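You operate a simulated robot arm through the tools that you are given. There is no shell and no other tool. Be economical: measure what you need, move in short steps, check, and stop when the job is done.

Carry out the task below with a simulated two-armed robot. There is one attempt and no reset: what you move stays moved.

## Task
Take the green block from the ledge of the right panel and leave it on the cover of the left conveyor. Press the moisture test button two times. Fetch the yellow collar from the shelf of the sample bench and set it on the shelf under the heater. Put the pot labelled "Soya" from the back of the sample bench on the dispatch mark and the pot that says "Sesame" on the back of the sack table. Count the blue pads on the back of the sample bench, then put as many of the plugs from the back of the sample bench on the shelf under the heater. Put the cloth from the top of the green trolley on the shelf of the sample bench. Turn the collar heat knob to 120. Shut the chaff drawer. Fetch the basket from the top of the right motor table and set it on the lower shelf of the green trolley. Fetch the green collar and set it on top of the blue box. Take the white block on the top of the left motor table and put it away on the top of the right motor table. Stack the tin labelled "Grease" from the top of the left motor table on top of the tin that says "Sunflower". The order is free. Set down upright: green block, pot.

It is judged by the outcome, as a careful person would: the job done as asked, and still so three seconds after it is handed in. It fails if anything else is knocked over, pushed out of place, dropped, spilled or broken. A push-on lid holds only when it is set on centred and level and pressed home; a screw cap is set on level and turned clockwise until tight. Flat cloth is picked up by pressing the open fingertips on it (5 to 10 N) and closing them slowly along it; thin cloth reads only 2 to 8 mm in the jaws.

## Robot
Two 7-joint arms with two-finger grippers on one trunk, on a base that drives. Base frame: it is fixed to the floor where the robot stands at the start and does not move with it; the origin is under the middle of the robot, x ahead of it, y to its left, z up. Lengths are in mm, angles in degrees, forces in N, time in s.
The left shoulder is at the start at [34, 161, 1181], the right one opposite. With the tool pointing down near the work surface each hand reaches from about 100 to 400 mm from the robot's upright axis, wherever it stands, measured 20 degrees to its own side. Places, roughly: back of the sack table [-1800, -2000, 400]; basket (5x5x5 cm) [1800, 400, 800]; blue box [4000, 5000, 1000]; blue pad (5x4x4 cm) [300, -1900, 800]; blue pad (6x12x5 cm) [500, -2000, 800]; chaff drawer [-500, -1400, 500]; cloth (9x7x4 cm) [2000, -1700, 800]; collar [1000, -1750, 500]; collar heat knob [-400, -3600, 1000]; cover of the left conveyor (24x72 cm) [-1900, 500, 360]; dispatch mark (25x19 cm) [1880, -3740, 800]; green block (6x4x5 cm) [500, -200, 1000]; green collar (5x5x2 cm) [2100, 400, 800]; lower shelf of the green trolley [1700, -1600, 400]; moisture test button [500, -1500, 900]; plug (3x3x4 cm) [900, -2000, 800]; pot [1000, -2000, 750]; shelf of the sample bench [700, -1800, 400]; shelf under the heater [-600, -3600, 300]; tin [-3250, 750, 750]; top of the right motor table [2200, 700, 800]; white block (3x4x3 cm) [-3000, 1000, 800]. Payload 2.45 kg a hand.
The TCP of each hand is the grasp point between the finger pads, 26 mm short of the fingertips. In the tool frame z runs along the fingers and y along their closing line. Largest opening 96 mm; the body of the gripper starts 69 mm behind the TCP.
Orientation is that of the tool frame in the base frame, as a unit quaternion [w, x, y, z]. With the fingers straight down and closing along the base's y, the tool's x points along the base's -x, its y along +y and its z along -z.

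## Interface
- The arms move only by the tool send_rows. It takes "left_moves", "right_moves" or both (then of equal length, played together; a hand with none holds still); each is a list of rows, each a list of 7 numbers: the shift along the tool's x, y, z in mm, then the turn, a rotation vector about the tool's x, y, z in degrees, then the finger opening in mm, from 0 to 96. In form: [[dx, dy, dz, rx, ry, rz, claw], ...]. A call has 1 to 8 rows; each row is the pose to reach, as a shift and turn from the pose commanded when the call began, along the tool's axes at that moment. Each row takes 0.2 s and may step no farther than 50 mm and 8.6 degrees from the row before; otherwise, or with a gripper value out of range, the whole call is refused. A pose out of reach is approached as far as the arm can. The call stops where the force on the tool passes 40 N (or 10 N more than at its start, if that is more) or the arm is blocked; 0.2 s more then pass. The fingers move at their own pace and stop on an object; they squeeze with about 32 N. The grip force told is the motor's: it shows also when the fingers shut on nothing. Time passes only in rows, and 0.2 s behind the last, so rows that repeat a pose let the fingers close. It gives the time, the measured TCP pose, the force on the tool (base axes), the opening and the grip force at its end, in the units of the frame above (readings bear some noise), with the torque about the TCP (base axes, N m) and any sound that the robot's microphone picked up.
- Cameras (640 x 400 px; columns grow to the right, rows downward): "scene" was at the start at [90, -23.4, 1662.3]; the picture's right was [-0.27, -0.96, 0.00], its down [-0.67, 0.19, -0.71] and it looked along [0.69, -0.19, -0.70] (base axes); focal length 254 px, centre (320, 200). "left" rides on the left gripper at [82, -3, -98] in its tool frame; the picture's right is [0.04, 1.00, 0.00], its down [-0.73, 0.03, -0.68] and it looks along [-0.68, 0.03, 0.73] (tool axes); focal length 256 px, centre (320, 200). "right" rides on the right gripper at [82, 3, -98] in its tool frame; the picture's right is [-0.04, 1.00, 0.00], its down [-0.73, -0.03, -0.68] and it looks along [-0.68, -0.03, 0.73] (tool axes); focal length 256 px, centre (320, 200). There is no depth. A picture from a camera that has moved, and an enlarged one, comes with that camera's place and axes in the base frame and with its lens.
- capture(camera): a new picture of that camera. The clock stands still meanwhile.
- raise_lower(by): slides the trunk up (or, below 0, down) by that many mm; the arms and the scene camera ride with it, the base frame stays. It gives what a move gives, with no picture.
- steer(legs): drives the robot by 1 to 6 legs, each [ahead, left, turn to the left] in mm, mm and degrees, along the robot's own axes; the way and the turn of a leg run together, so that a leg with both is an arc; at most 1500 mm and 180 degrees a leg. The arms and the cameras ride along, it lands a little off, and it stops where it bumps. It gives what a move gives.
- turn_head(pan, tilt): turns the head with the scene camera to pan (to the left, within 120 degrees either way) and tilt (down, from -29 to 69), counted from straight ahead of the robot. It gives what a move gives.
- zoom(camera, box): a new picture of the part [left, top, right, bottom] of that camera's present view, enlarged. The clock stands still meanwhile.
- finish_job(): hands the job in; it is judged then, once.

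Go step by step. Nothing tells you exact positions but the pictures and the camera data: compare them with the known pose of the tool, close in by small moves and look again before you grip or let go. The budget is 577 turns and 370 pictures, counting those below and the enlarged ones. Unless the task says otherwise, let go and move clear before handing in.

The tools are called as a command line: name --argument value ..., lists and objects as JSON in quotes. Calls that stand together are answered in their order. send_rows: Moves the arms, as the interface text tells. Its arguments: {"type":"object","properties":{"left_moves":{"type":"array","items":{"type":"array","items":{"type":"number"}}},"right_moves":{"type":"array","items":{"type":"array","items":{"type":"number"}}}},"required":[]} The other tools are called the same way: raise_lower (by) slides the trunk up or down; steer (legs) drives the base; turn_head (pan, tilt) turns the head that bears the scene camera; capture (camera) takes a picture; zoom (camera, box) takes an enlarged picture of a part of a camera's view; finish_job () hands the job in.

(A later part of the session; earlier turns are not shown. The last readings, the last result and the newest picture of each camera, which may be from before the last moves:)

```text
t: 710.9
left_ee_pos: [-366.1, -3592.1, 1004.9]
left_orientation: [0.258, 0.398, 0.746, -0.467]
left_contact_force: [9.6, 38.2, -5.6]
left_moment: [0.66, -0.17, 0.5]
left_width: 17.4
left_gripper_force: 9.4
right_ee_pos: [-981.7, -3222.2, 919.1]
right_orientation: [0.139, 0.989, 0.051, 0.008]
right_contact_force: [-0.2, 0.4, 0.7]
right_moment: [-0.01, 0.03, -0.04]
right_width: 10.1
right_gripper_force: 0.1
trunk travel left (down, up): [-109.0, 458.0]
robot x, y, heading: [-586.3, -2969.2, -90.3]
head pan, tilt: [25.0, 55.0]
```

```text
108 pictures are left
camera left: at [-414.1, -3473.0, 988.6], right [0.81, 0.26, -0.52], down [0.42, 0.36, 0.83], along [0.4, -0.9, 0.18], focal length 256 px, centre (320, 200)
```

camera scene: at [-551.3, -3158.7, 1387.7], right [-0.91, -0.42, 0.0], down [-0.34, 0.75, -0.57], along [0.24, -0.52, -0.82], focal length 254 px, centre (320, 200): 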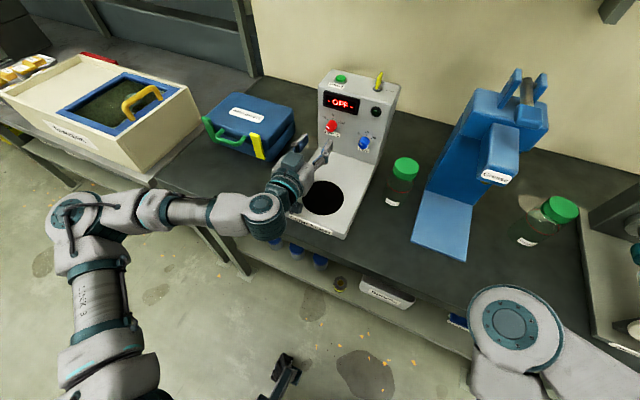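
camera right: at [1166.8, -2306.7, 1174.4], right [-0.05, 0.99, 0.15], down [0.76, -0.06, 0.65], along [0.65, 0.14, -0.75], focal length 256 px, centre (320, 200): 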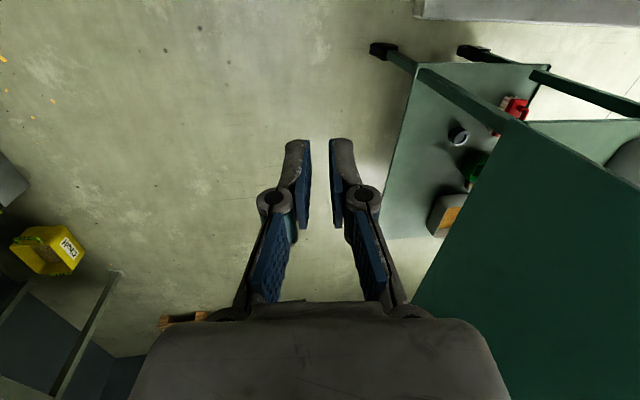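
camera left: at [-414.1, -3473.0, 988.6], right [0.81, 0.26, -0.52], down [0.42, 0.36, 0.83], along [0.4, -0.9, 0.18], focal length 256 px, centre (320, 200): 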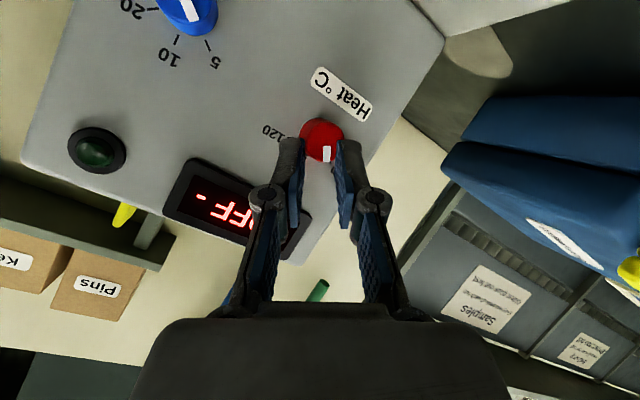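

The fingers are gripping too high on the knob. I'll release, tilt the hand closer to horizontal, and re-grip lower.

send_rows --left_moves '[[0, 0, 0, 0, 0, 0, 48], [0, 0, -25, 0, 0, 0, 48], [0, 0, -40, 0, 0, 8, 48], [0, 0, -40, 0, 0, 16, 48], [0, 0, -40, 0, 0, 24, 48], [0, 0, -40, 0, 0, 32, 48]]'

send_rows --left_moves '[[0, 0, 0, 0, -6, 0, 48], [0, 0, 0, 0, -13, 0, 48], [0, 0, 0, 0, -13, 0, 48]]'

send_rows --left_moves '[[0, 0, 0, 0, 0, -8, 48], [0, 0, 0, 0, 0, -16, 48], [0, 0, 0, 0, 0, -24, 48], [0, 0, 0, 0, 0, -32, 48], [0, 0, 0, 0, 0, -40, 48], [0, 0, 0, 0, 0, -48, 48], [0, 0, 0, 0, 0, -56, 48], [0, 0, 0, 0, 0, -62, 48]]'

capture --camera "left"

```text
t: 712.3
left_ee_pos: [-368.1, -3558.3, 1017.5]
left_orientation: [0.375, 0.591, 0.608, -0.376]
left_contact_force: [0.3, 0.8, -0.1]
left_moment: [0.02, 0.04, 0.01]
left_width: 47.8
left_gripper_force: 0.0
right_ee_pos: [-983.7, -3225.4, 917.9]
right_orientation: [0.138, 0.989, 0.051, 0.008]
right_contact_force: [-0.4, 0.1, -0.2]
right_moment: [-0.01, 0.02, 0.02]
right_width: 10.0
right_gripper_force: 0.1
trunk travel left (down, up): [-109.0, 458.0]
robot x, y, heading: [-587.4, -2967.1, -90.3]
head pan, tilt: [25.0, 55.0]
```

```text
t: 713.1
left_ee_pos: [-368.6, -3558.4, 1019.0]
left_orientation: [0.442, 0.543, 0.562, -0.441]
left_contact_force: [0.1, -0.5, 0.0]
left_moment: [-0.01, 0.0, 0.04]
left_width: 48.0
left_gripper_force: 0.1
right_ee_pos: [-983.9, -3225.8, 916.8]
right_orientation: [0.136, 0.989, 0.052, 0.009]
right_contact_force: [-0.3, -0.6, -0.3]
right_moment: [-0.02, 0.01, 0.0]
right_width: 10.0
right_gripper_force: 0.1
trunk travel left (down, up): [-109.0, 458.0]
robot x, y, heading: [-591.2, -2968.2, -90.3]
head pan, tilt: [25.0, 55.0]
```

```text
t: 714.9
left_ee_pos: [-368.2, -3558.3, 1018.3]
left_orientation: [0.15, 0.176, 0.762, -0.605]
left_contact_force: [0.1, -0.5, 0.0]
left_moment: [0.04, 0.03, -0.01]
left_width: 48.0
left_gripper_force: 0.1
right_ee_pos: [-983.6, -3226.9, 918.0]
right_orientation: [0.137, 0.989, 0.051, 0.009]
right_contact_force: [-0.5, -0.2, 0.5]
right_moment: [0.02, 0.0, 0.05]
right_width: 10.1
right_gripper_force: 0.0
trunk travel left (down, up): [-109.0, 458.0]
robot x, y, heading: [-587.1, -2971.2, -90.0]
head pan, tilt: [25.0, 55.0]
```

```text
107 pictures are left
camera left: at [-443.7, -3455.5, 1009.3], right [0.41, 0.21, -0.89], down [0.66, 0.61, 0.45], along [0.63, -0.77, 0.11], focal length 256 px, centre (320, 200)
```

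left: 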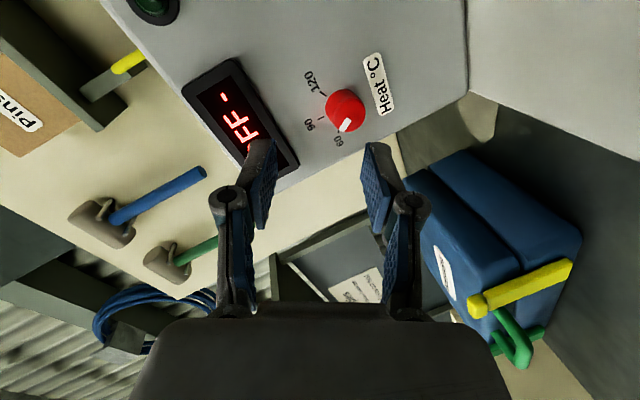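

The knob's centre is at [-368, -3621, 986]. Moving onto it along the hand's axis.

send_rows --left_moves '[[4, 7, 10, 0, 0, 0, 48], [8.3, 14.5, 20, 0, 0, 0, 48], [8.3, 14.5, 35, 0, 0, 0, 48], [8.3, 14.5, 48, 0, 0, 0, 48], [8.3, 14.5, 53, 0, 0, 0, 48]]'

capture --camera "left"

```text
t: 716.1
left_ee_pos: [-370.9, -3602.9, 994.8]
left_orientation: [0.151, 0.177, 0.76, -0.607]
left_contact_force: [-2.4, 12.3, 6.7]
left_moment: [-0.51, -0.04, -0.09]
left_width: 56.0
left_gripper_force: 4.4
right_ee_pos: [-986.1, -3223.2, 917.8]
right_orientation: [0.14, 0.989, 0.052, 0.01]
right_contact_force: [0.6, -0.1, -0.6]
right_moment: [0.0, -0.02, 0.02]
right_width: 10.0
right_gripper_force: 0.1
trunk travel left (down, up): [-109.0, 458.0]
robot x, y, heading: [-587.0, -2969.9, -90.4]
head pan, tilt: [25.0, 55.0]
```

```text
106 pictures are left
camera left: at [-445.8, -3501.2, 984.5], right [0.42, 0.2, -0.89], down [0.66, 0.61, 0.45], along [0.63, -0.77, 0.12], focal length 256 px, centre (320, 200)
```

left: 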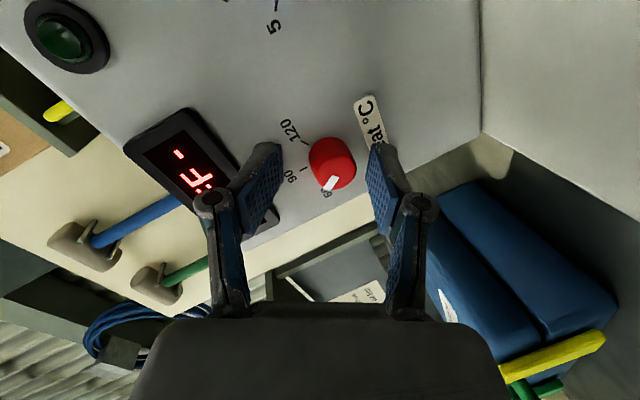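

send_rows --left_moves '[[0, 3, -4, 0, 0, 0, 48], [0, 6, -4, 0, 3, 0, 48], [0, 6, -3, 0, 3, 0, 30], [0, 6, -3, 0, 3, 0, 15], [0, 6, -3, 0, 3, 0, 8], [0, 6, -3, 0, 3, 0, 5]]'

capture --camera "left"

```text
t: 717.5
left_ee_pos: [-368.3, -3600.2, 990.9]
left_orientation: [0.131, 0.192, 0.764, -0.602]
left_contact_force: [-0.9, 11.4, 14.6]
left_moment: [-0.56, 0.03, -0.88]
left_width: 24.5
left_gripper_force: 45.1
right_ee_pos: [-985.7, -3223.5, 917.7]
right_orientation: [0.139, 0.989, 0.051, 0.009]
right_contact_force: [0.2, 0.1, 0.6]
right_moment: [0.02, -0.02, -0.02]
right_width: 9.9
right_gripper_force: 0.0
trunk travel left (down, up): [-109.0, 458.0]
robot x, y, heading: [-580.7, -2969.0, -90.2]
head pan, tilt: [25.0, 55.0]
```

```text
105 pictures are left
camera left: at [-437.7, -3493.5, 982.7], right [0.42, 0.21, -0.89], down [0.69, 0.57, 0.45], along [0.59, -0.8, 0.09], focal length 256 px, centre (320, 200)
```

left: 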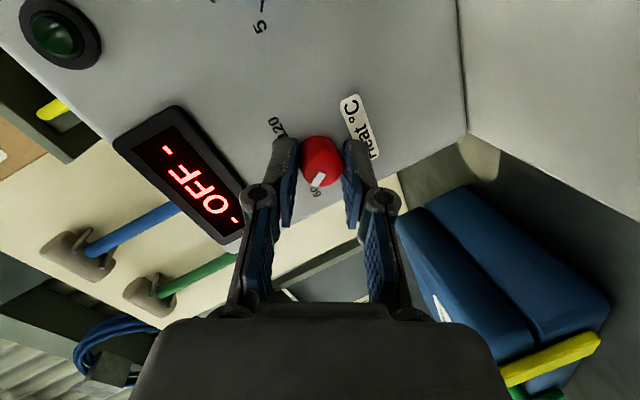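

Good grip now (45 N). Turning clockwise.

send_rows --left_moves '[[0, 0, 0, 0, 0, 8, 5], [0, 0, 0, 0, 0, 16, 5], [0, 0, 0, 0, 0, 24, 5], [0, 0, 0, 0, 0, 32, 5], [0, 0, 0, 0, 0, 40, 5], [0, 0, 0, 0, 0, 48, 5]]'

capture --camera "left"

```text
t: 718.9
left_ee_pos: [-367.8, -3600.0, 989.0]
left_orientation: [0.366, 0.487, 0.62, -0.495]
left_contact_force: [-2.3, 3.9, 19.0]
left_moment: [-0.87, 0.02, 0.29]
left_width: 23.0
left_gripper_force: 45.3
right_ee_pos: [-986.3, -3224.7, 917.6]
right_orientation: [0.139, 0.989, 0.052, 0.01]
right_contact_force: [-0.5, -0.5, 0.1]
right_moment: [0.0, 0.04, 0.03]
right_width: 10.2
right_gripper_force: 0.0
trunk travel left (down, up): [-109.0, 458.0]
robot x, y, heading: [-584.0, -2966.9, -90.1]
head pan, tilt: [25.0, 55.0]
```

```text
104 pictures are left
camera left: at [-388.2, -3484.9, 938.3], right [0.95, 0.04, -0.29], down [0.24, 0.48, 0.84], along [0.18, -0.88, 0.45], focal length 256 px, centre (320, 200)
```

left: 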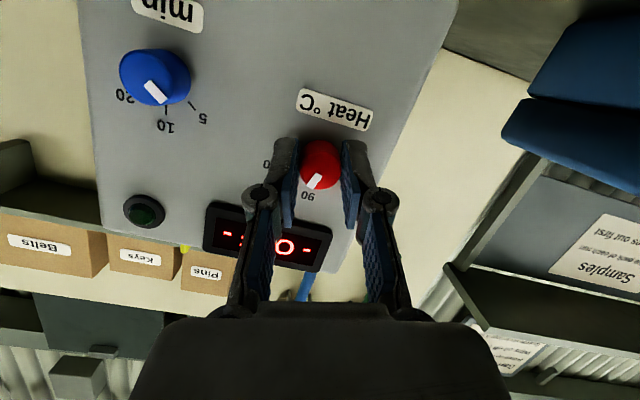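

It turns with the hand: the pointer is at 90. Continuing to 120.

send_rows --left_moves '[[0, 0, 0, 0, 0, 8, 5], [0, 0, 0, 0, 0, 16, 5], [0, 0, 0, 0, 0, 24, 5], [0, 0, 0, 0, 0, 32, 5], [0, 0, 0, 0, 0, 40, 5], [0, 0, 0, 0, 0, 48, 5]]'

capture --camera "left"

```text
t: 720.3
left_ee_pos: [-365.9, -3600.6, 986.1]
left_orientation: [0.534, 0.697, 0.37, -0.303]
left_contact_force: [5.3, 8.2, 11.8]
left_moment: [0.22, 0.43, 1.11]
left_width: 24.7
left_gripper_force: 45.3
right_ee_pos: [-982.1, -3223.3, 918.7]
right_orientation: [0.138, 0.989, 0.053, 0.008]
right_contact_force: [0.7, -0.7, 0.6]
right_moment: [-0.01, 0.01, 0.02]
right_width: 9.8
right_gripper_force: 0.1
trunk travel left (down, up): [-109.0, 458.0]
robot x, y, heading: [-584.2, -2970.2, -90.2]
head pan, tilt: [25.0, 55.0]
```

```text
103 pictures are left
camera left: at [-319.4, -3488.1, 943.6], right [0.86, -0.15, 0.49], down [-0.35, 0.51, 0.78], along [-0.37, -0.85, 0.39], focal length 256 px, centre (320, 200)
```

left: 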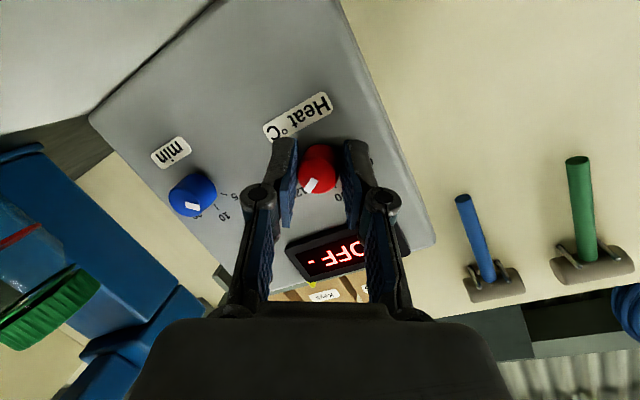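

Looks like 120. I'll release, back off and check.

send_rows --left_moves '[[0, 0, 0, 0, 0, 0, 40], [0, 0, 0, 0, 0, 0, 50], [0, 0, -25, 0, 0, 0, 50], [0, 0, -50, 0, 0, 0, 50]]'

zoom --camera "left" --box '[230, 40, 430, 180]'

```text
t: 721.3
left_ee_pos: [-363.7, -3555.2, 997.5]
left_orientation: [0.533, 0.698, 0.37, -0.304]
left_contact_force: [-0.2, -0.6, 0.5]
left_moment: [0.02, -0.03, 0.01]
left_width: 50.0
left_gripper_force: 0.1
right_ee_pos: [-984.1, -3225.7, 917.9]
right_orientation: [0.138, 0.989, 0.051, 0.009]
right_contact_force: [0.6, 0.0, -0.2]
right_moment: [-0.01, -0.03, 0.0]
right_width: 10.2
right_gripper_force: 0.0
trunk travel left (down, up): [-109.0, 458.0]
robot x, y, heading: [-586.0, -2969.5, -90.4]
head pan, tilt: [25.0, 55.0]
```

```text
2.86 times, centred on (330, 110) of left
camera zoom: at [-318.0, -3442.0, 954.6], right [0.86, -0.15, 0.49], down [-0.35, 0.51, 0.78], along [-0.37, -0.85, 0.39], focal length 731 px, centre (291, 457)
```

zoom: 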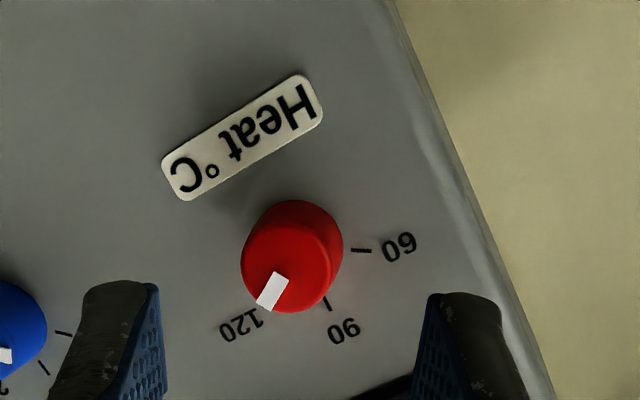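

The knob is on 120. I'll back away, restore the hand, and turn round for the plugs.

steer --legs '[[-230, 0, 0]]'

raise_lower --by 240

send_rows --left_moves '[[0, 0, 0, 0, 0, -8, 50], [0, 0, 0, 0, 0, -16, 50], [0, 0, 0, 0, 0, -24, 50], [0, 0, 0, 0, 0, -32, 50], [0, 0, 0, 0, 0, -38, 50]]'

send_rows --left_moves '[[20, 0, -20, 0, 8, 0, 50], [45, 0, -45, 0, 16, 0, 50], [70, 0, -70, 0, 24, 0, 50], [95, 0, -95, 0, 32, 0, 50], [120, 0, -115, 0, 40, 0, 50], [145, 0, -135, 0, 48, 0, 50], [165, 0, -150, 0, 56, 0, 50], [180, 0, -160, 0, 64, 0, 50]]'

```text
t: 723.0
left_ee_pos: [-361.7, -3325.7, 998.1]
left_orientation: [0.534, 0.696, 0.371, -0.304]
left_contact_force: [-0.7, -0.3, 1.0]
left_moment: [0.03, 0.02, 0.01]
left_width: 50.1
left_gripper_force: 0.0
right_ee_pos: [-982.2, -2997.9, 918.9]
right_orientation: [0.138, 0.989, 0.054, 0.009]
right_contact_force: [-0.1, 0.7, -0.8]
right_moment: [-0.01, -0.01, 0.0]
right_width: 9.9
right_gripper_force: 0.2
trunk travel left (down, up): [-109.0, 458.0]
robot x, y, heading: [-582.4, -2738.4, -90.1]
head pan, tilt: [25.0, 55.0]
```

```text
t: 725.5
left_ee_pos: [-361.1, -3321.5, 1239.5]
left_orientation: [0.535, 0.696, 0.37, -0.304]
left_contact_force: [0.5, 0.6, 0.3]
left_moment: [-0.04, 0.02, 0.05]
left_width: 50.0
left_gripper_force: 0.1
right_ee_pos: [-983.5, -2995.2, 1159.6]
right_orientation: [0.138, 0.989, 0.055, 0.008]
right_contact_force: [-0.1, 0.5, -0.4]
right_moment: [-0.01, 0.01, -0.01]
right_width: 10.1
right_gripper_force: 0.1
trunk travel left (down, up): [-349.0, 218.0]
robot x, y, heading: [-586.5, -2738.7, -90.4]
head pan, tilt: [25.0, 55.0]
```

```text
t: 726.7
left_ee_pos: [-360.2, -3321.0, 1239.4]
left_orientation: [0.408, 0.536, 0.577, -0.462]
left_contact_force: [0.7, 0.3, -0.2]
left_moment: [0.01, 0.02, -0.03]
left_width: 50.0
left_gripper_force: 0.2
right_ee_pos: [-981.1, -2995.9, 1159.5]
right_orientation: [0.139, 0.989, 0.054, 0.009]
right_contact_force: [-0.1, 1.0, 0.4]
right_moment: [0.01, 0.0, 0.0]
right_width: 10.0
right_gripper_force: 0.0
trunk travel left (down, up): [-349.0, 218.0]
robot x, y, heading: [-587.8, -2738.3, -90.1]
head pan, tilt: [25.0, 55.0]
```

```text
t: 728.5
left_ee_pos: [-373.2, -3123.6, 1105.7]
left_orientation: [0.039, 0.701, 0.705, -0.105]
left_contact_force: [-0.4, -0.7, -0.7]
left_moment: [0.02, 0.0, 0.0]
left_width: 49.7
left_gripper_force: 0.1
right_ee_pos: [-981.4, -2996.2, 1159.0]
right_orientation: [0.139, 0.989, 0.054, 0.009]
right_contact_force: [0.3, 0.2, 0.3]
right_moment: [0.04, 0.0, 0.0]
right_width: 10.1
right_gripper_force: 0.1
trunk travel left (down, up): [-349.0, 218.0]
robot x, y, heading: [-588.9, -2741.3, -90.1]
head pan, tilt: [25.0, 55.0]
```

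Leveling the hand, then turning and driving back behind the sample bench.

send_rows --left_moves '[[0, -20, 20, -2.6, 6, 0, 60], [0, -40, 50, -5.3, 11.7, 0, 60], [0, -60, 90, -5.3, 11.7, 0, 60], [0, -80, 130, -5.3, 11.7, 0, 60]]'

steer --legs '[[0, 0, 90], [0, 0, 90], [0, -1360, 0]]'

capture --camera "left"

```text
t: 729.5
left_ee_pos: [-465.8, -3147.9, 984.7]
left_orientation: [0.0, 0.705, 0.709, -0.001]
left_contact_force: [-0.8, 0.0, -1.1]
left_moment: [0.01, -0.01, 0.01]
left_width: 60.1
left_gripper_force: 0.1
right_ee_pos: [-983.1, -2996.3, 1159.4]
right_orientation: [0.138, 0.989, 0.055, 0.009]
right_contact_force: [0.2, -0.7, -0.1]
right_moment: [-0.02, 0.0, 0.0]
right_width: 10.0
right_gripper_force: 0.1
trunk travel left (down, up): [-349.0, 218.0]
robot x, y, heading: [-585.1, -2736.6, -90.4]
head pan, tilt: [25.0, 55.0]
```

```text
t: 743.9
left_ee_pos: [630.0, -2332.8, 984.0]
left_orientation: [0.004, -0.706, 0.708, -0.001]
left_contact_force: [-0.8, -0.1, -0.4]
left_moment: [-0.01, -0.06, 0.0]
left_width: 60.0
left_gripper_force: 0.0
right_ee_pos: [1144.1, -2490.7, 1160.9]
right_orientation: [-0.006, -0.051, 0.989, 0.139]
right_contact_force: [-0.6, -0.5, -0.2]
right_moment: [0.02, 0.0, -0.02]
right_width: 10.1
right_gripper_force: 0.1
trunk travel left (down, up): [-349.0, 218.0]
robot x, y, heading: [749.9, -2744.4, 89.4]
head pan, tilt: [25.0, 55.0]
```

```text
101 pictures are left
camera left: at [633.0, -2413.9, 1083.7], right [-1.0, -0.04, -0.01], down [-0.03, 0.73, 0.68], along [-0.02, 0.68, -0.73], focal length 256 px, centre (320, 200)
```

left: 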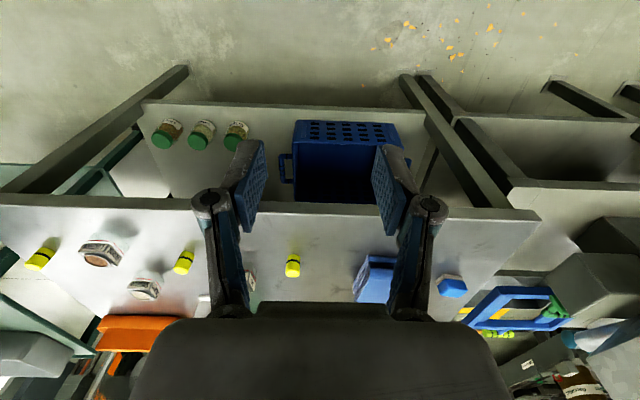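

The plug at [670, -1994] is next. I'll extend the arm, drive up, and look from above.

send_rows --left_moves '[[-30, 0, 15, 0, 0, 0, 60], [-60, 0, 30, 0, 0, 0, 60], [-90, 0, 45, 0, 0, 0, 60], [-100, 0, 60, 0, 0, 0, 60]]'

steer --legs '[[235, -40, 0.6]]'

capture --camera "left"

```text
t: 744.9
left_ee_pos: [632.7, -2235.8, 926.9]
left_orientation: [0.003, -0.706, 0.708, 0.0]
left_contact_force: [0.5, -0.8, 0.5]
left_moment: [0.01, 0.01, 0.03]
left_width: 60.1
left_gripper_force: 0.0
right_ee_pos: [1148.8, -2493.8, 1160.6]
right_orientation: [-0.007, -0.05, 0.989, 0.141]
right_contact_force: [-1.1, 0.2, 0.3]
right_moment: [-0.03, -0.01, 0.0]
right_width: 9.9
right_gripper_force: 0.0
trunk travel left (down, up): [-349.0, 218.0]
robot x, y, heading: [752.4, -2743.8, 89.2]
head pan, tilt: [25.0, 55.0]
```

```text
t: 746.6
left_ee_pos: [669.5, -2003.5, 927.5]
left_orientation: [-0.004, 0.71, -0.704, -0.001]
left_contact_force: [0.1, 0.4, 0.1]
left_moment: [0.0, 0.02, 0.01]
left_width: 59.9
left_gripper_force: 0.0
right_ee_pos: [1186.7, -2255.6, 1160.4]
right_orientation: [-0.009, -0.055, 0.988, 0.141]
right_contact_force: [0.6, -0.4, 0.3]
right_moment: [-0.01, 0.02, 0.0]
right_width: 10.2
right_gripper_force: 0.0
trunk travel left (down, up): [-349.0, 218.0]
robot x, y, heading: [789.3, -2506.1, 89.9]
head pan, tilt: [25.0, 55.0]
```

```text
100 pictures are left
camera left: at [673.3, -2083.8, 1026.5], right [-1.0, -0.05, 0.0], down [-0.04, 0.73, 0.68], along [-0.03, 0.68, -0.73], focal length 256 px, centre (320, 200)
```

left: 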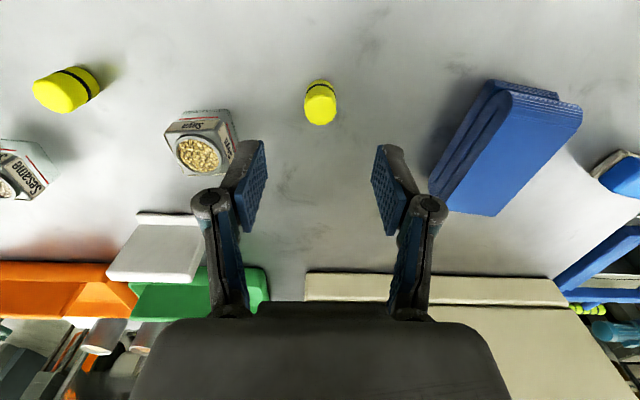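

Right above it. Descend, close, lift.

send_rows --left_moves '[[-4, 0, 35, 0, 0, 0, 60], [-4, 0, 65, 0, 0, 0, 60], [-4, 0, 90, 0, 0, 0, 60], [-4, 0, 100, 0, 0, 0, 60], [-4, 0, 100, 0, 0, 0, 40], [-4, 0, 100, 0, 0, 0, 20], [-4, 0, 100, 0, 0, 0, 10], [-4, 0, 100, 0, 0, 0, 10]]'

send_rows --left_moves '[[0, 0, -6, 0, 0, 0, 10], [0, 0, -20, 0, 0, 0, 10], [0, 0, -45, 0, 0, 0, 10], [0, 0, -75, 0, 0, 0, 10], [0, 0, -110, 0, 0, 0, 10], [0, 0, -140, 0, 0, 0, 10]]'

capture --camera "left"

```text
t: 748.4
left_ee_pos: [669.7, -1999.8, 828.9]
left_orientation: [-0.004, 0.71, -0.704, -0.002]
left_contact_force: [0.0, -0.2, 0.3]
left_moment: [0.01, -0.01, 0.0]
left_width: 23.8
left_gripper_force: 32.3
right_ee_pos: [1187.6, -2258.3, 1159.5]
right_orientation: [-0.009, -0.056, 0.988, 0.143]
right_contact_force: [1.0, -0.8, 1.5]
right_moment: [0.01, -0.02, 0.03]
right_width: 9.8
right_gripper_force: 0.1
trunk travel left (down, up): [-349.0, 218.0]
robot x, y, heading: [787.7, -2508.3, 90.1]
head pan, tilt: [25.0, 55.0]
```

```text
t: 749.8
left_ee_pos: [670.9, -2002.1, 972.0]
left_orientation: [-0.004, 0.71, -0.704, -0.003]
left_contact_force: [-0.5, 0.2, -0.4]
left_moment: [0.0, 0.0, -0.01]
left_width: 23.6
left_gripper_force: 32.3
right_ee_pos: [1187.6, -2257.6, 1159.7]
right_orientation: [-0.009, -0.056, 0.988, 0.143]
right_contact_force: [0.3, -0.3, -0.3]
right_moment: [-0.03, 0.03, 0.02]
right_width: 9.8
right_gripper_force: 0.2
trunk travel left (down, up): [-349.0, 218.0]
robot x, y, heading: [789.7, -2506.9, 90.0]
head pan, tilt: [25.0, 55.0]
```

```text
99 pictures are left
camera left: at [675.3, -2084.0, 1069.4], right [-1.0, -0.05, 0.0], down [-0.04, 0.73, 0.69], along [-0.03, 0.68, -0.73], focal length 256 px, centre (320, 200)
```

left: 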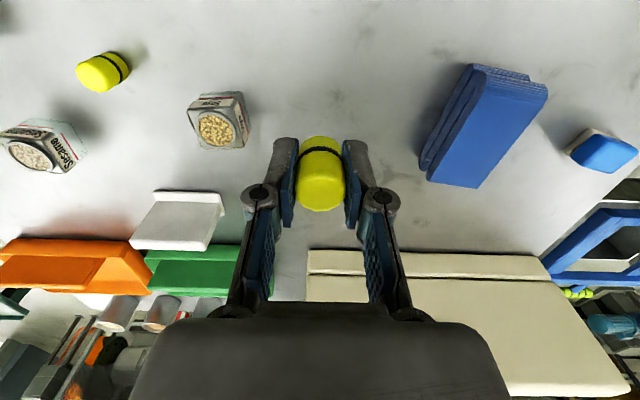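

Got the first plug. Back off, turn, and go to the heater shelf, to the gap right of the Spares tray at x≈-840.

steer --legs '[[-240, 0, 0], [0, 0, 90], [0, 0, 90], [0, -1500, 0], [0, -250, 0]]'

raise_lower --by -346

turn_head --pan 0 --tilt 45

capture --camera "scene"

```text
t: 767.8
left_ee_pos: [-851.9, -3297.5, 969.8]
left_orientation: [0.003, 0.694, 0.72, -0.003]
left_contact_force: [0.7, 0.2, -0.3]
left_moment: [0.01, 0.02, -0.03]
left_width: 23.3
left_gripper_force: 32.4
right_ee_pos: [-1376.9, -3057.5, 1160.4]
right_orientation: [0.143, 0.987, 0.069, 0.012]
right_contact_force: [-0.3, -0.4, -0.2]
right_moment: [0.01, -0.04, 0.0]
right_width: 9.7
right_gripper_force: 0.1
trunk travel left (down, up): [-349.0, 218.0]
robot x, y, heading: [-986.5, -2796.9, -88.1]
head pan, tilt: [25.0, 55.0]
```

```text
t: 771.2
left_ee_pos: [-847.4, -3294.7, 625.3]
left_orientation: [0.003, 0.693, 0.721, -0.006]
left_contact_force: [-0.1, -0.3, 0.0]
left_moment: [0.0, 0.02, 0.0]
left_width: 23.4
left_gripper_force: 32.3
right_ee_pos: [-1372.1, -3070.9, 800.1]
right_orientation: [0.085, 0.994, 0.071, 0.012]
right_contact_force: [0.7, 0.0, 0.4]
right_moment: [0.0, -0.01, -0.06]
right_width: 9.9
right_gripper_force: 0.0
trunk travel left (down, up): [-3.0, 564.0]
robot x, y, heading: [-987.1, -2798.1, -88.2]
head pan, tilt: [25.0, 55.0]
```

```text
t: 772.1
left_ee_pos: [-848.7, -3294.0, 625.8]
left_orientation: [0.001, 0.693, 0.721, -0.007]
left_contact_force: [0.0, 0.2, 0.2]
left_moment: [0.01, 0.02, -0.01]
left_width: 23.8
left_gripper_force: 31.9
right_ee_pos: [-1371.5, -3071.7, 799.3]
right_orientation: [0.084, 0.994, 0.07, 0.012]
right_contact_force: [0.3, 0.4, -0.1]
right_moment: [0.0, -0.01, -0.01]
right_width: 9.9
right_gripper_force: 0.1
trunk travel left (down, up): [-3.0, 564.0]
robot x, y, heading: [-985.5, -2798.5, -88.4]
head pan, tilt: [0.0, 45.0]
```

```text
98 pictures are left
camera scene: at [-975.5, -3219.4, 1251.8], right [-1.0, -0.03, 0.0], down [-0.02, 0.71, -0.7], along [0.02, -0.7, -0.71], focal length 254 px, centre (320, 200)
```

scene: 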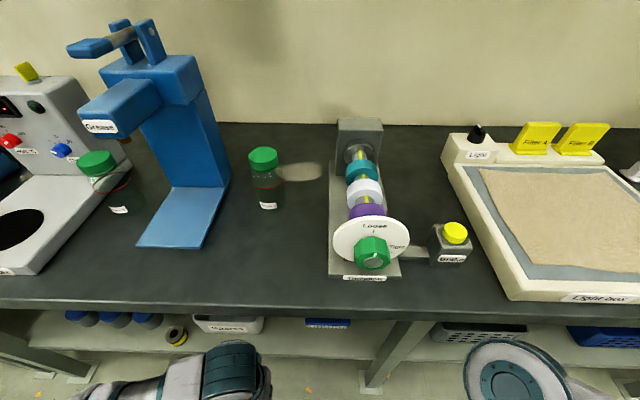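

I'll stretch the arm low and drive in to the gap.

send_rows --left_moves '[[-15, 0, 30, 0, 0, 0, 10], [-30, 0, 60, 0, 0, 0, 10], [-45, 0, 90, 0, 0, 0, 10], [-60, 0, 118, 0, 0, 0, 10], [-60, 0, 118, 0, 0, 0, 10]]'

steer --legs '[[105, 0, 0]]'

capture --camera "left"

```text
t: 773.3
left_ee_pos: [-843.8, -3355.7, 508.6]
left_orientation: [0.001, 0.693, 0.721, -0.007]
left_contact_force: [-0.2, 0.1, -1.1]
left_moment: [0.03, -0.01, 0.01]
left_width: 23.6
left_gripper_force: 31.9
right_ee_pos: [-1370.5, -3072.6, 800.5]
right_orientation: [0.084, 0.994, 0.069, 0.012]
right_contact_force: [-0.9, -0.2, -0.5]
right_moment: [-0.01, 0.0, 0.0]
right_width: 9.9
right_gripper_force: 0.1
trunk travel left (down, up): [-3.0, 564.0]
robot x, y, heading: [-989.2, -2793.7, -88.4]
head pan, tilt: [0.0, 45.0]
```

```text
t: 774.5
left_ee_pos: [-844.3, -3452.9, 530.1]
left_orientation: [0.013, 0.695, 0.719, -0.017]
left_contact_force: [-0.1, 0.5, -0.6]
left_moment: [-0.02, -0.01, -0.03]
left_width: 23.4
left_gripper_force: 31.8
right_ee_pos: [-1371.9, -3159.2, 817.5]
right_orientation: [0.116, 0.991, 0.067, 0.009]
right_contact_force: [-0.7, -0.1, 0.2]
right_moment: [-0.03, 0.0, 0.0]
right_width: 10.4
right_gripper_force: 0.1
trunk travel left (down, up): [-3.0, 564.0]
robot x, y, heading: [-981.0, -2902.8, -88.4]
head pan, tilt: [0.0, 45.0]
```

```text
97 pictures are left
camera left: at [-849.1, -3365.4, 626.9], right [1.0, 0.08, -0.01], down [0.06, -0.7, 0.71], along [0.05, -0.71, -0.71], focal length 256 px, centre (320, 200)
```

left: 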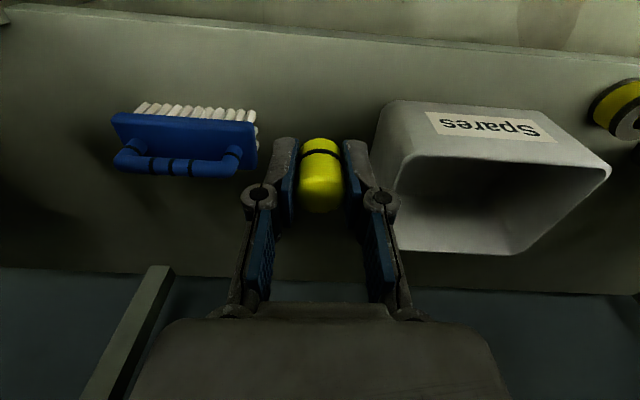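

Good, in the gap. Lowering to the shelf.

send_rows --left_moves '[[0, 0, 30, 0, 0, 0, 10], [0, 0, 60, 0, 0, 0, 10], [0, 0, 90, 0, 0, 0, 10], [0, 0, 120, 0, 0, 0, 10], [0, 0, 145, 0, 0, 0, 10], [0, 0, 155, 0, 0, 0, 10], [0, 0, 162, 0, 0, 0, 10]]'

send_rows --left_moves '[[0, 0, 4, 0, 0, 0, 10], [0, 0, 8, 0, 0, 0, 10], [0, 0, 12, 0, 0, 0, 10]]'

capture --camera "left"

```text
t: 776.1
left_ee_pos: [-846.8, -3459.6, 363.1]
left_orientation: [0.01, 0.695, 0.719, -0.013]
left_contact_force: [-0.4, -0.4, -0.9]
left_moment: [0.01, 0.0, 0.01]
left_width: 23.8
left_gripper_force: 31.6
right_ee_pos: [-1374.2, -3164.2, 816.5]
right_orientation: [0.126, 0.99, 0.064, 0.01]
right_contact_force: [-0.1, 0.5, -0.5]
right_moment: [-0.02, 0.01, 0.03]
right_width: 10.0
right_gripper_force: 0.1
trunk travel left (down, up): [-3.0, 564.0]
robot x, y, heading: [-984.6, -2901.6, -88.4]
head pan, tilt: [0.0, 45.0]
```

```text
t: 776.9
left_ee_pos: [-850.3, -3469.4, 357.9]
left_orientation: [0.007, 0.695, 0.719, -0.013]
left_contact_force: [15.8, 27.4, 75.8]
left_moment: [1.43, -1.24, 0.17]
left_width: 23.5
left_gripper_force: 32.2
right_ee_pos: [-1375.4, -3169.3, 819.6]
right_orientation: [0.134, 0.989, 0.06, 0.01]
right_contact_force: [0.0, 0.7, 0.5]
right_moment: [-0.02, 0.01, -0.02]
right_width: 10.0
right_gripper_force: 0.0
trunk travel left (down, up): [-3.0, 564.0]
robot x, y, heading: [-984.1, -2900.7, -88.8]
head pan, tilt: [0.0, 45.0]
stopped in row 3 (left hand): the force on the tool passed its limit at 43 N (the readings are from after the stop); the commanded pose is now the measured one
```

```text
96 pictures are left
camera left: at [-854.5, -3383.2, 453.7], right [1.0, 0.07, -0.01], down [0.06, -0.71, 0.7], along [0.04, -0.7, -0.71], focal length 256 px, centre (320, 200)
```

left: 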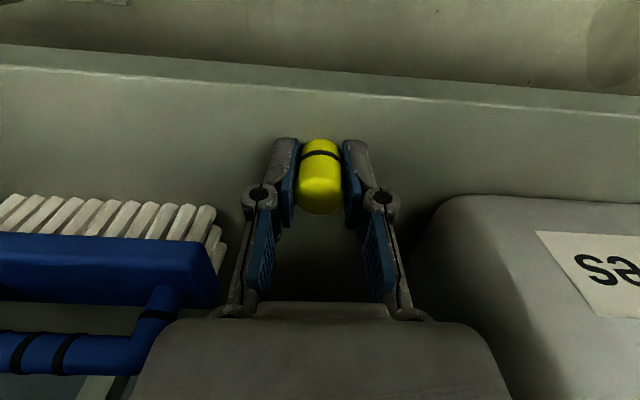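

On the shelf. Relax, release, rise and back out.

send_rows --left_moves '[[0, 0, -3, 0, 0, 0, 10], [0, 0, -4, 0, 0, 0, 28], [0, 0, -4, 0, 0, 0, 40], [0, 0, -4, 0, 0, 0, 44], [0, 0, -35, 0, 0, 0, 44], [0, 0, -75, 0, 0, 0, 44], [0, 0, -115, 0, 0, 0, 44], [0, 0, -145, 0, 0, 0, 44]]'

capture --camera "left"

steer --legs '[[-200, 0, 0]]'

raise_lower --by 346

```text
t: 778.7
left_ee_pos: [-845.7, -3461.6, 495.2]
left_orientation: [0.006, 0.696, 0.718, -0.011]
left_contact_force: [-0.9, 0.4, -0.1]
left_moment: [0.02, 0.02, 0.03]
left_width: 44.0
left_gripper_force: 0.1
right_ee_pos: [-1374.0, -3169.1, 817.7]
right_orientation: [0.134, 0.989, 0.06, 0.01]
right_contact_force: [0.7, 1.0, -0.6]
right_moment: [-0.01, -0.03, 0.01]
right_width: 10.0
right_gripper_force: 0.1
trunk travel left (down, up): [-3.0, 564.0]
robot x, y, heading: [-983.0, -2901.4, -88.7]
head pan, tilt: [0.0, 45.0]
```

```text
95 pictures are left
camera left: at [-850.2, -3377.0, 593.0], right [1.0, 0.07, -0.01], down [0.06, -0.71, 0.7], along [0.04, -0.7, -0.72], focal length 256 px, centre (320, 200)
```

left: 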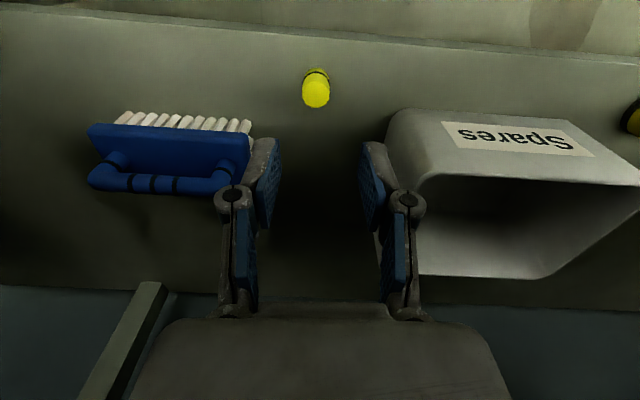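

```text
t: 780.3
left_ee_pos: [-848.6, -3267.5, 476.0]
left_orientation: [-0.004, 0.693, 0.721, -0.002]
left_contact_force: [0.2, -0.7, -0.6]
left_moment: [0.04, -0.03, -0.01]
left_width: 43.7
left_gripper_force: 0.0
right_ee_pos: [-1377.9, -2987.4, 803.6]
right_orientation: [0.107, 0.992, 0.067, 0.011]
right_contact_force: [-0.7, -0.1, 0.5]
right_moment: [-0.01, 0.0, 0.05]
right_width: 10.0
right_gripper_force: 0.0
trunk travel left (down, up): [-3.0, 564.0]
robot x, y, heading: [-991.4, -2698.1, -88.1]
head pan, tilt: [0.0, 45.0]
```

```text
t: 783.7
left_ee_pos: [-849.3, -3265.8, 824.6]
left_orientation: [-0.003, 0.693, 0.721, -0.006]
left_contact_force: [-0.3, 0.5, -0.6]
left_moment: [0.0, 0.0, 0.0]
left_width: 44.2
left_gripper_force: 0.1
right_ee_pos: [-1374.7, -2983.6, 1151.5]
right_orientation: [0.109, 0.992, 0.066, 0.01]
right_contact_force: [-0.1, 0.1, 0.1]
right_moment: [-0.03, 0.03, 0.0]
right_width: 10.2
right_gripper_force: 0.0
trunk travel left (down, up): [-349.0, 218.0]
robot x, y, heading: [-989.9, -2701.9, -88.4]
head pan, tilt: [0.0, 45.0]
```

First plug done. Retract, turn, and return for the second plug at [875, -2000].

send_rows --left_moves '[[15, 0, -35, 0, 0, 0, 60], [30, 0, -70, 0, 0, 0, 60], [45, 0, -105, 0, 0, 0, 60], [60, 0, -110, 0, 0, 0, 60]]'

steer --legs '[[-30, 0, 90], [0, 0, 88.4], [0, -1500, 0], [0, -480, 0], [225, 0, 0]]'

capture --camera "left"

```text
t: 784.7
left_ee_pos: [-849.9, -3203.9, 937.0]
left_orientation: [-0.003, 0.693, 0.721, -0.005]
left_contact_force: [-0.3, 0.1, 0.3]
left_moment: [0.0, 0.02, -0.01]
left_width: 60.2
left_gripper_force: 0.0
right_ee_pos: [-1374.6, -2983.7, 1152.5]
right_orientation: [0.108, 0.992, 0.066, 0.01]
right_contact_force: [0.7, -0.4, -0.6]
right_moment: [-0.01, -0.03, -0.02]
right_width: 10.1
right_gripper_force: 0.0
trunk travel left (down, up): [-349.0, 218.0]
robot x, y, heading: [-989.9, -2698.7, -88.4]
head pan, tilt: [0.0, 45.0]
```

```text
t: 803.5
left_ee_pos: [894.9, -2019.8, 937.5]
left_orientation: [0.004, -0.694, 0.72, 0.0]
left_contact_force: [0.8, -0.5, -0.6]
left_moment: [0.06, 0.05, 0.01]
left_width: 59.9
left_gripper_force: 0.0
right_ee_pos: [1405.2, -2280.6, 1148.8]
right_orientation: [-0.01, -0.026, 0.994, 0.11]
right_contact_force: [-0.6, 0.4, 0.3]
right_moment: [0.02, 0.04, 0.01]
right_width: 10.1
right_gripper_force: 0.0
trunk travel left (down, up): [-349.0, 218.0]
robot x, y, heading: [989.6, -2534.7, 87.1]
head pan, tilt: [0.0, 45.0]
```

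```text
94 pictures are left
camera left: at [895.9, -2099.6, 1037.0], right [-1.0, 0.0, 0.0], down [0.0, 0.73, 0.68], along [0.0, 0.68, -0.73], focal length 256 px, centre (320, 200)
```

left: 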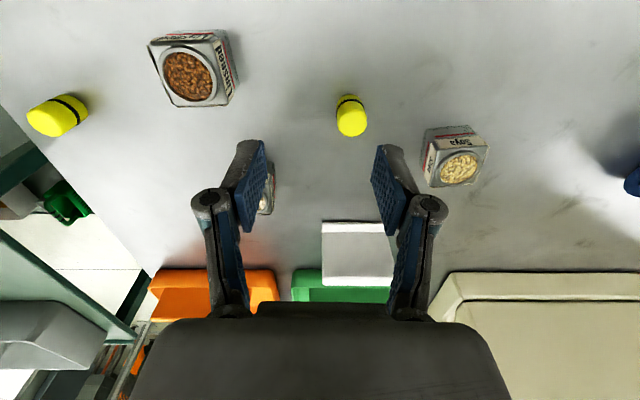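

send_rows --left_moves '[[-8, 13, 10, 0, 0, 0, 60], [-16, 26.6, 25, 0, 0, 0, 60], [-16, 26.6, 60, 0, 0, 0, 60], [-16, 26.6, 90, 0, 0, 0, 60], [-16, 26.6, 107, 0, 0, 0, 60], [-16, 26.6, 107, 0, 0, 0, 40], [-16, 26.6, 107, 0, 0, 0, 10], [-16, 26.6, 107, 0, 0, 0, 10]]'

send_rows --left_moves '[[0, 0, -6, 0, 0, 0, 10], [0, 0, -20, 0, 0, 0, 10], [0, 0, -45, 0, 0, 0, 10], [0, 0, -80, 0, 0, 0, 10], [0, 0, -120, 0, 0, 0, 10], [0, 0, -145, 0, 0, 0, 10]]'

capture --camera "left"

```text
t: 805.3
left_ee_pos: [875.2, -2003.6, 833.2]
left_orientation: [0.003, -0.692, 0.722, 0.002]
left_contact_force: [0.8, -0.1, 0.0]
left_moment: [-0.01, 0.02, 0.01]
left_width: 23.9
left_gripper_force: 31.7
right_ee_pos: [1409.1, -2283.3, 1148.1]
right_orientation: [-0.012, -0.025, 0.993, 0.111]
right_contact_force: [-0.5, -0.6, 0.2]
right_moment: [0.02, 0.0, -0.02]
right_width: 10.0
right_gripper_force: 0.1
trunk travel left (down, up): [-349.0, 218.0]
robot x, y, heading: [989.0, -2532.2, 87.4]
head pan, tilt: [0.0, 45.0]
```

```text
t: 806.7
left_ee_pos: [860.2, -2005.1, 976.8]
left_orientation: [0.007, -0.693, 0.721, -0.002]
left_contact_force: [-0.7, -0.1, -0.1]
left_moment: [0.02, -0.03, 0.02]
left_width: 24.0
left_gripper_force: 32.2
right_ee_pos: [1392.4, -2282.2, 1154.0]
right_orientation: [-0.006, -0.027, 0.993, 0.111]
right_contact_force: [0.2, 0.2, -0.6]
right_moment: [0.0, 0.0, -0.01]
right_width: 10.0
right_gripper_force: 0.0
trunk travel left (down, up): [-349.0, 218.0]
robot x, y, heading: [986.2, -2533.9, 87.2]
head pan, tilt: [0.0, 45.0]
```

```text
93 pictures are left
camera left: at [859.8, -2085.9, 1076.4], right [-1.0, 0.0, -0.01], down [-0.01, 0.73, 0.68], along [0.01, 0.68, -0.73], focal length 256 px, centre (320, 200)
```

left: 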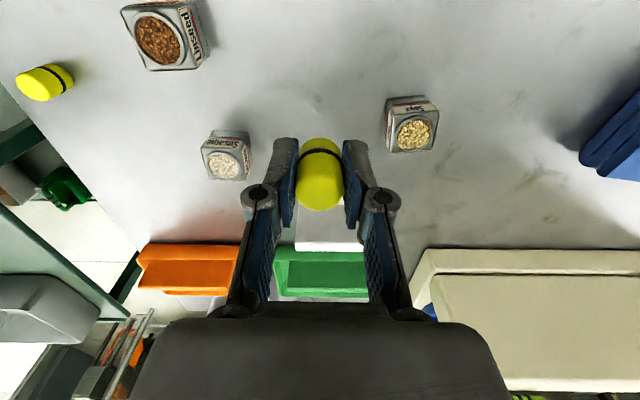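

Second plug in hand. Back to the heater shelf, the same way.

steer --legs '[[-225, 0, 2], [0, 0, 90], [0, 0, 89], [0, -1500, 0], [0, -470, 0]]'

raise_lower --by -346

send_rows --left_moves '[[-20, 0, 20, 0, 0, 0, 10], [-40, 0, 40, 0, 0, 0, 10], [-60, 0, 60, 0, 0, 0, 10], [-80, 0, 80, 0, 0, 0, 10], [-95, 0, 100, 0, 0, 0, 10], [-95, 0, 115, 0, 0, 0, 10]]'

capture --camera "left"

```text
t: 825.2
left_ee_pos: [-848.2, -3145.0, 977.3]
left_orientation: [-0.001, 0.732, 0.681, -0.005]
left_contact_force: [0.3, 0.3, 0.6]
left_moment: [0.02, -0.03, 0.02]
left_width: 23.9
left_gripper_force: 32.5
right_ee_pos: [-1370.9, -2851.3, 1150.5]
right_orientation: [0.111, 0.994, 0.011, 0.007]
right_contact_force: [-0.3, 0.5, -0.4]
right_moment: [0.0, -0.02, -0.01]
right_width: 10.1
right_gripper_force: 0.1
trunk travel left (down, up): [-349.0, 218.0]
robot x, y, heading: [-955.3, -2616.1, -94.6]
head pan, tilt: [0.0, 45.0]
```

```text
t: 828.6
left_ee_pos: [-844.4, -3143.9, 633.4]
left_orientation: [0.0, 0.733, 0.681, -0.008]
left_contact_force: [-0.1, 0.3, 0.7]
left_moment: [0.01, 0.01, 0.01]
left_width: 24.1
left_gripper_force: 32.1
right_ee_pos: [-1366.6, -2846.7, 807.1]
right_orientation: [0.113, 0.994, 0.012, 0.005]
right_contact_force: [0.0, -0.1, 0.2]
right_moment: [-0.02, 0.01, 0.0]
right_width: 10.1
right_gripper_force: 0.1
trunk travel left (down, up): [-3.0, 564.0]
robot x, y, heading: [-951.7, -2615.9, -94.5]
head pan, tilt: [0.0, 45.0]
```

```text
t: 830.0
left_ee_pos: [-852.3, -3238.2, 517.8]
left_orientation: [0.0, 0.732, 0.681, -0.008]
left_contact_force: [0.3, 0.8, -1.1]
left_moment: [0.04, 0.04, 0.03]
left_width: 23.9
left_gripper_force: 31.4
right_ee_pos: [-1366.8, -2848.6, 807.0]
right_orientation: [0.113, 0.994, 0.011, 0.004]
right_contact_force: [-0.5, 0.4, 0.0]
right_moment: [0.0, -0.02, -0.01]
right_width: 10.1
right_gripper_force: 0.1
trunk travel left (down, up): [-3.0, 564.0]
robot x, y, heading: [-952.8, -2619.5, -94.7]
head pan, tilt: [0.0, 45.0]
```

```text
92 pictures are left
camera left: at [-847.7, -3154.8, 617.1], right [1.0, -0.03, -0.01], down [-0.02, -0.73, 0.69], along [-0.03, -0.69, -0.73], focal length 256 px, centre (320, 200)
```

left: 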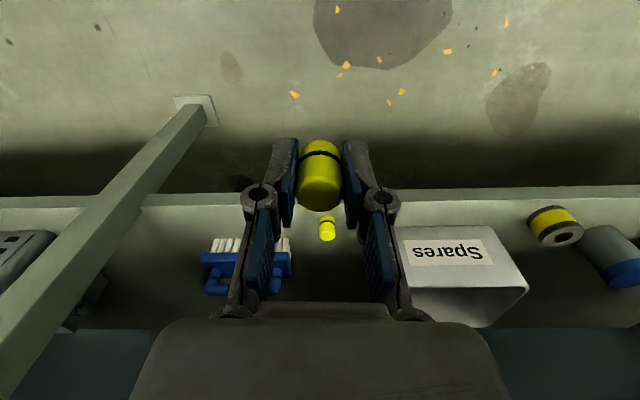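

The first plug and collar stand well. I'll straighten up and place this plug just behind the first one.

steer --legs '[[0, -47, 4.6], [280, 0, 0]]'

capture --camera "left"

```text
t: 832.6
left_ee_pos: [-849.0, -3503.9, 526.1]
left_orientation: [0.004, 0.703, 0.711, -0.01]
left_contact_force: [-0.1, -0.6, 0.0]
left_moment: [0.02, -0.01, -0.01]
left_width: 24.0
left_gripper_force: 31.3
right_ee_pos: [-1395.1, -3156.9, 811.0]
right_orientation: [0.121, 0.991, 0.055, 0.01]
right_contact_force: [0.2, 0.8, 0.1]
right_moment: [-0.02, 0.0, -0.01]
right_width: 10.0
right_gripper_force: 0.1
trunk travel left (down, up): [-3.0, 564.0]
robot x, y, heading: [-1000.5, -2898.0, -90.0]
head pan, tilt: [0.0, 45.0]
stopped in leg 2: the robot was blocked; the commanded pose is now the measured one
```

```text
91 pictures are left
camera left: at [-852.1, -3418.9, 622.9], right [1.0, 0.05, -0.01], down [0.04, -0.72, 0.69], along [0.03, -0.69, -0.72], focal length 256 px, centre (320, 200)
```

left: 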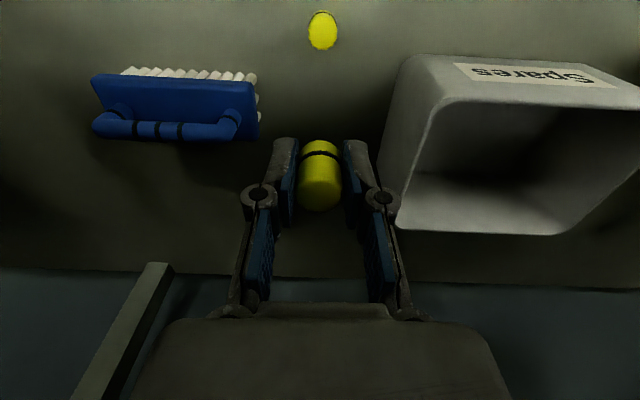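

send_rows --left_moves '[[-2, 0, 30, 0, 0, 0, 10], [-4, 0, 60, 0, 0, 0, 10], [-6, 0, 90, 0, 0, 0, 10], [-8, 0, 120, 0, 0, 0, 10], [-8, 0, 145, 0, 0, 0, 10], [-8, 0, 156, 0, 0, 0, 10], [-8, 0, 162, 0, 0, 0, 10]]'

send_rows --left_moves '[[0, 0, 2, 0, 0, 0, 10], [0, 0, 4, 0, 0, 0, 10], [0, 0, 6, 0, 0, 0, 10]]'

capture --camera "left"

```text
t: 834.2
left_ee_pos: [-851.2, -3514.8, 363.4]
left_orientation: [0.004, 0.703, 0.711, -0.011]
left_contact_force: [0.4, -0.4, -0.2]
left_moment: [0.0, 0.0, 0.01]
left_width: 24.2
left_gripper_force: 32.5
right_ee_pos: [-1396.0, -3157.0, 810.5]
right_orientation: [0.12, 0.991, 0.054, 0.009]
right_contact_force: [-0.5, -0.4, 0.0]
right_moment: [-0.01, -0.04, -0.01]
right_width: 9.8
right_gripper_force: 0.1
trunk travel left (down, up): [-3.0, 564.0]
robot x, y, heading: [-998.9, -2897.5, -89.8]
head pan, tilt: [0.0, 45.0]
```

```text
t: 835.0
left_ee_pos: [-852.3, -3516.7, 362.0]
left_orientation: [0.006, 0.703, 0.711, -0.012]
left_contact_force: [2.7, 5.3, 24.5]
left_moment: [0.14, -0.07, 0.03]
left_width: 24.0
left_gripper_force: 32.0
right_ee_pos: [-1397.7, -3155.5, 811.6]
right_orientation: [0.122, 0.991, 0.053, 0.01]
right_contact_force: [0.8, 0.4, -0.5]
right_moment: [0.01, 0.06, 0.01]
right_width: 10.1
right_gripper_force: 0.0
trunk travel left (down, up): [-3.0, 564.0]
robot x, y, heading: [-1005.5, -2894.9, -89.7]
head pan, tilt: [0.0, 45.0]
```

```text
90 pictures are left
camera left: at [-854.9, -3431.6, 459.0], right [1.0, 0.05, -0.01], down [0.04, -0.72, 0.7], along [0.03, -0.7, -0.72], focal length 256 px, centre (320, 200)
```

left: 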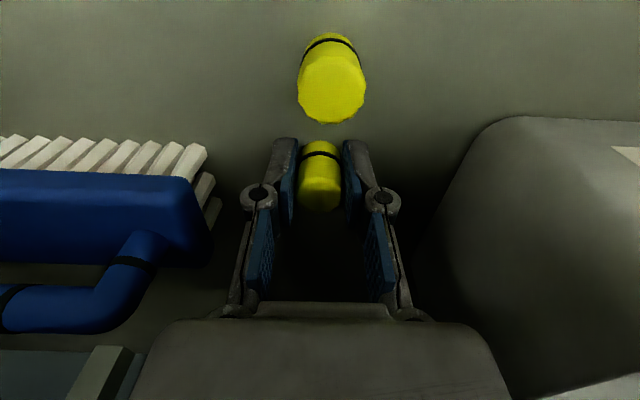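

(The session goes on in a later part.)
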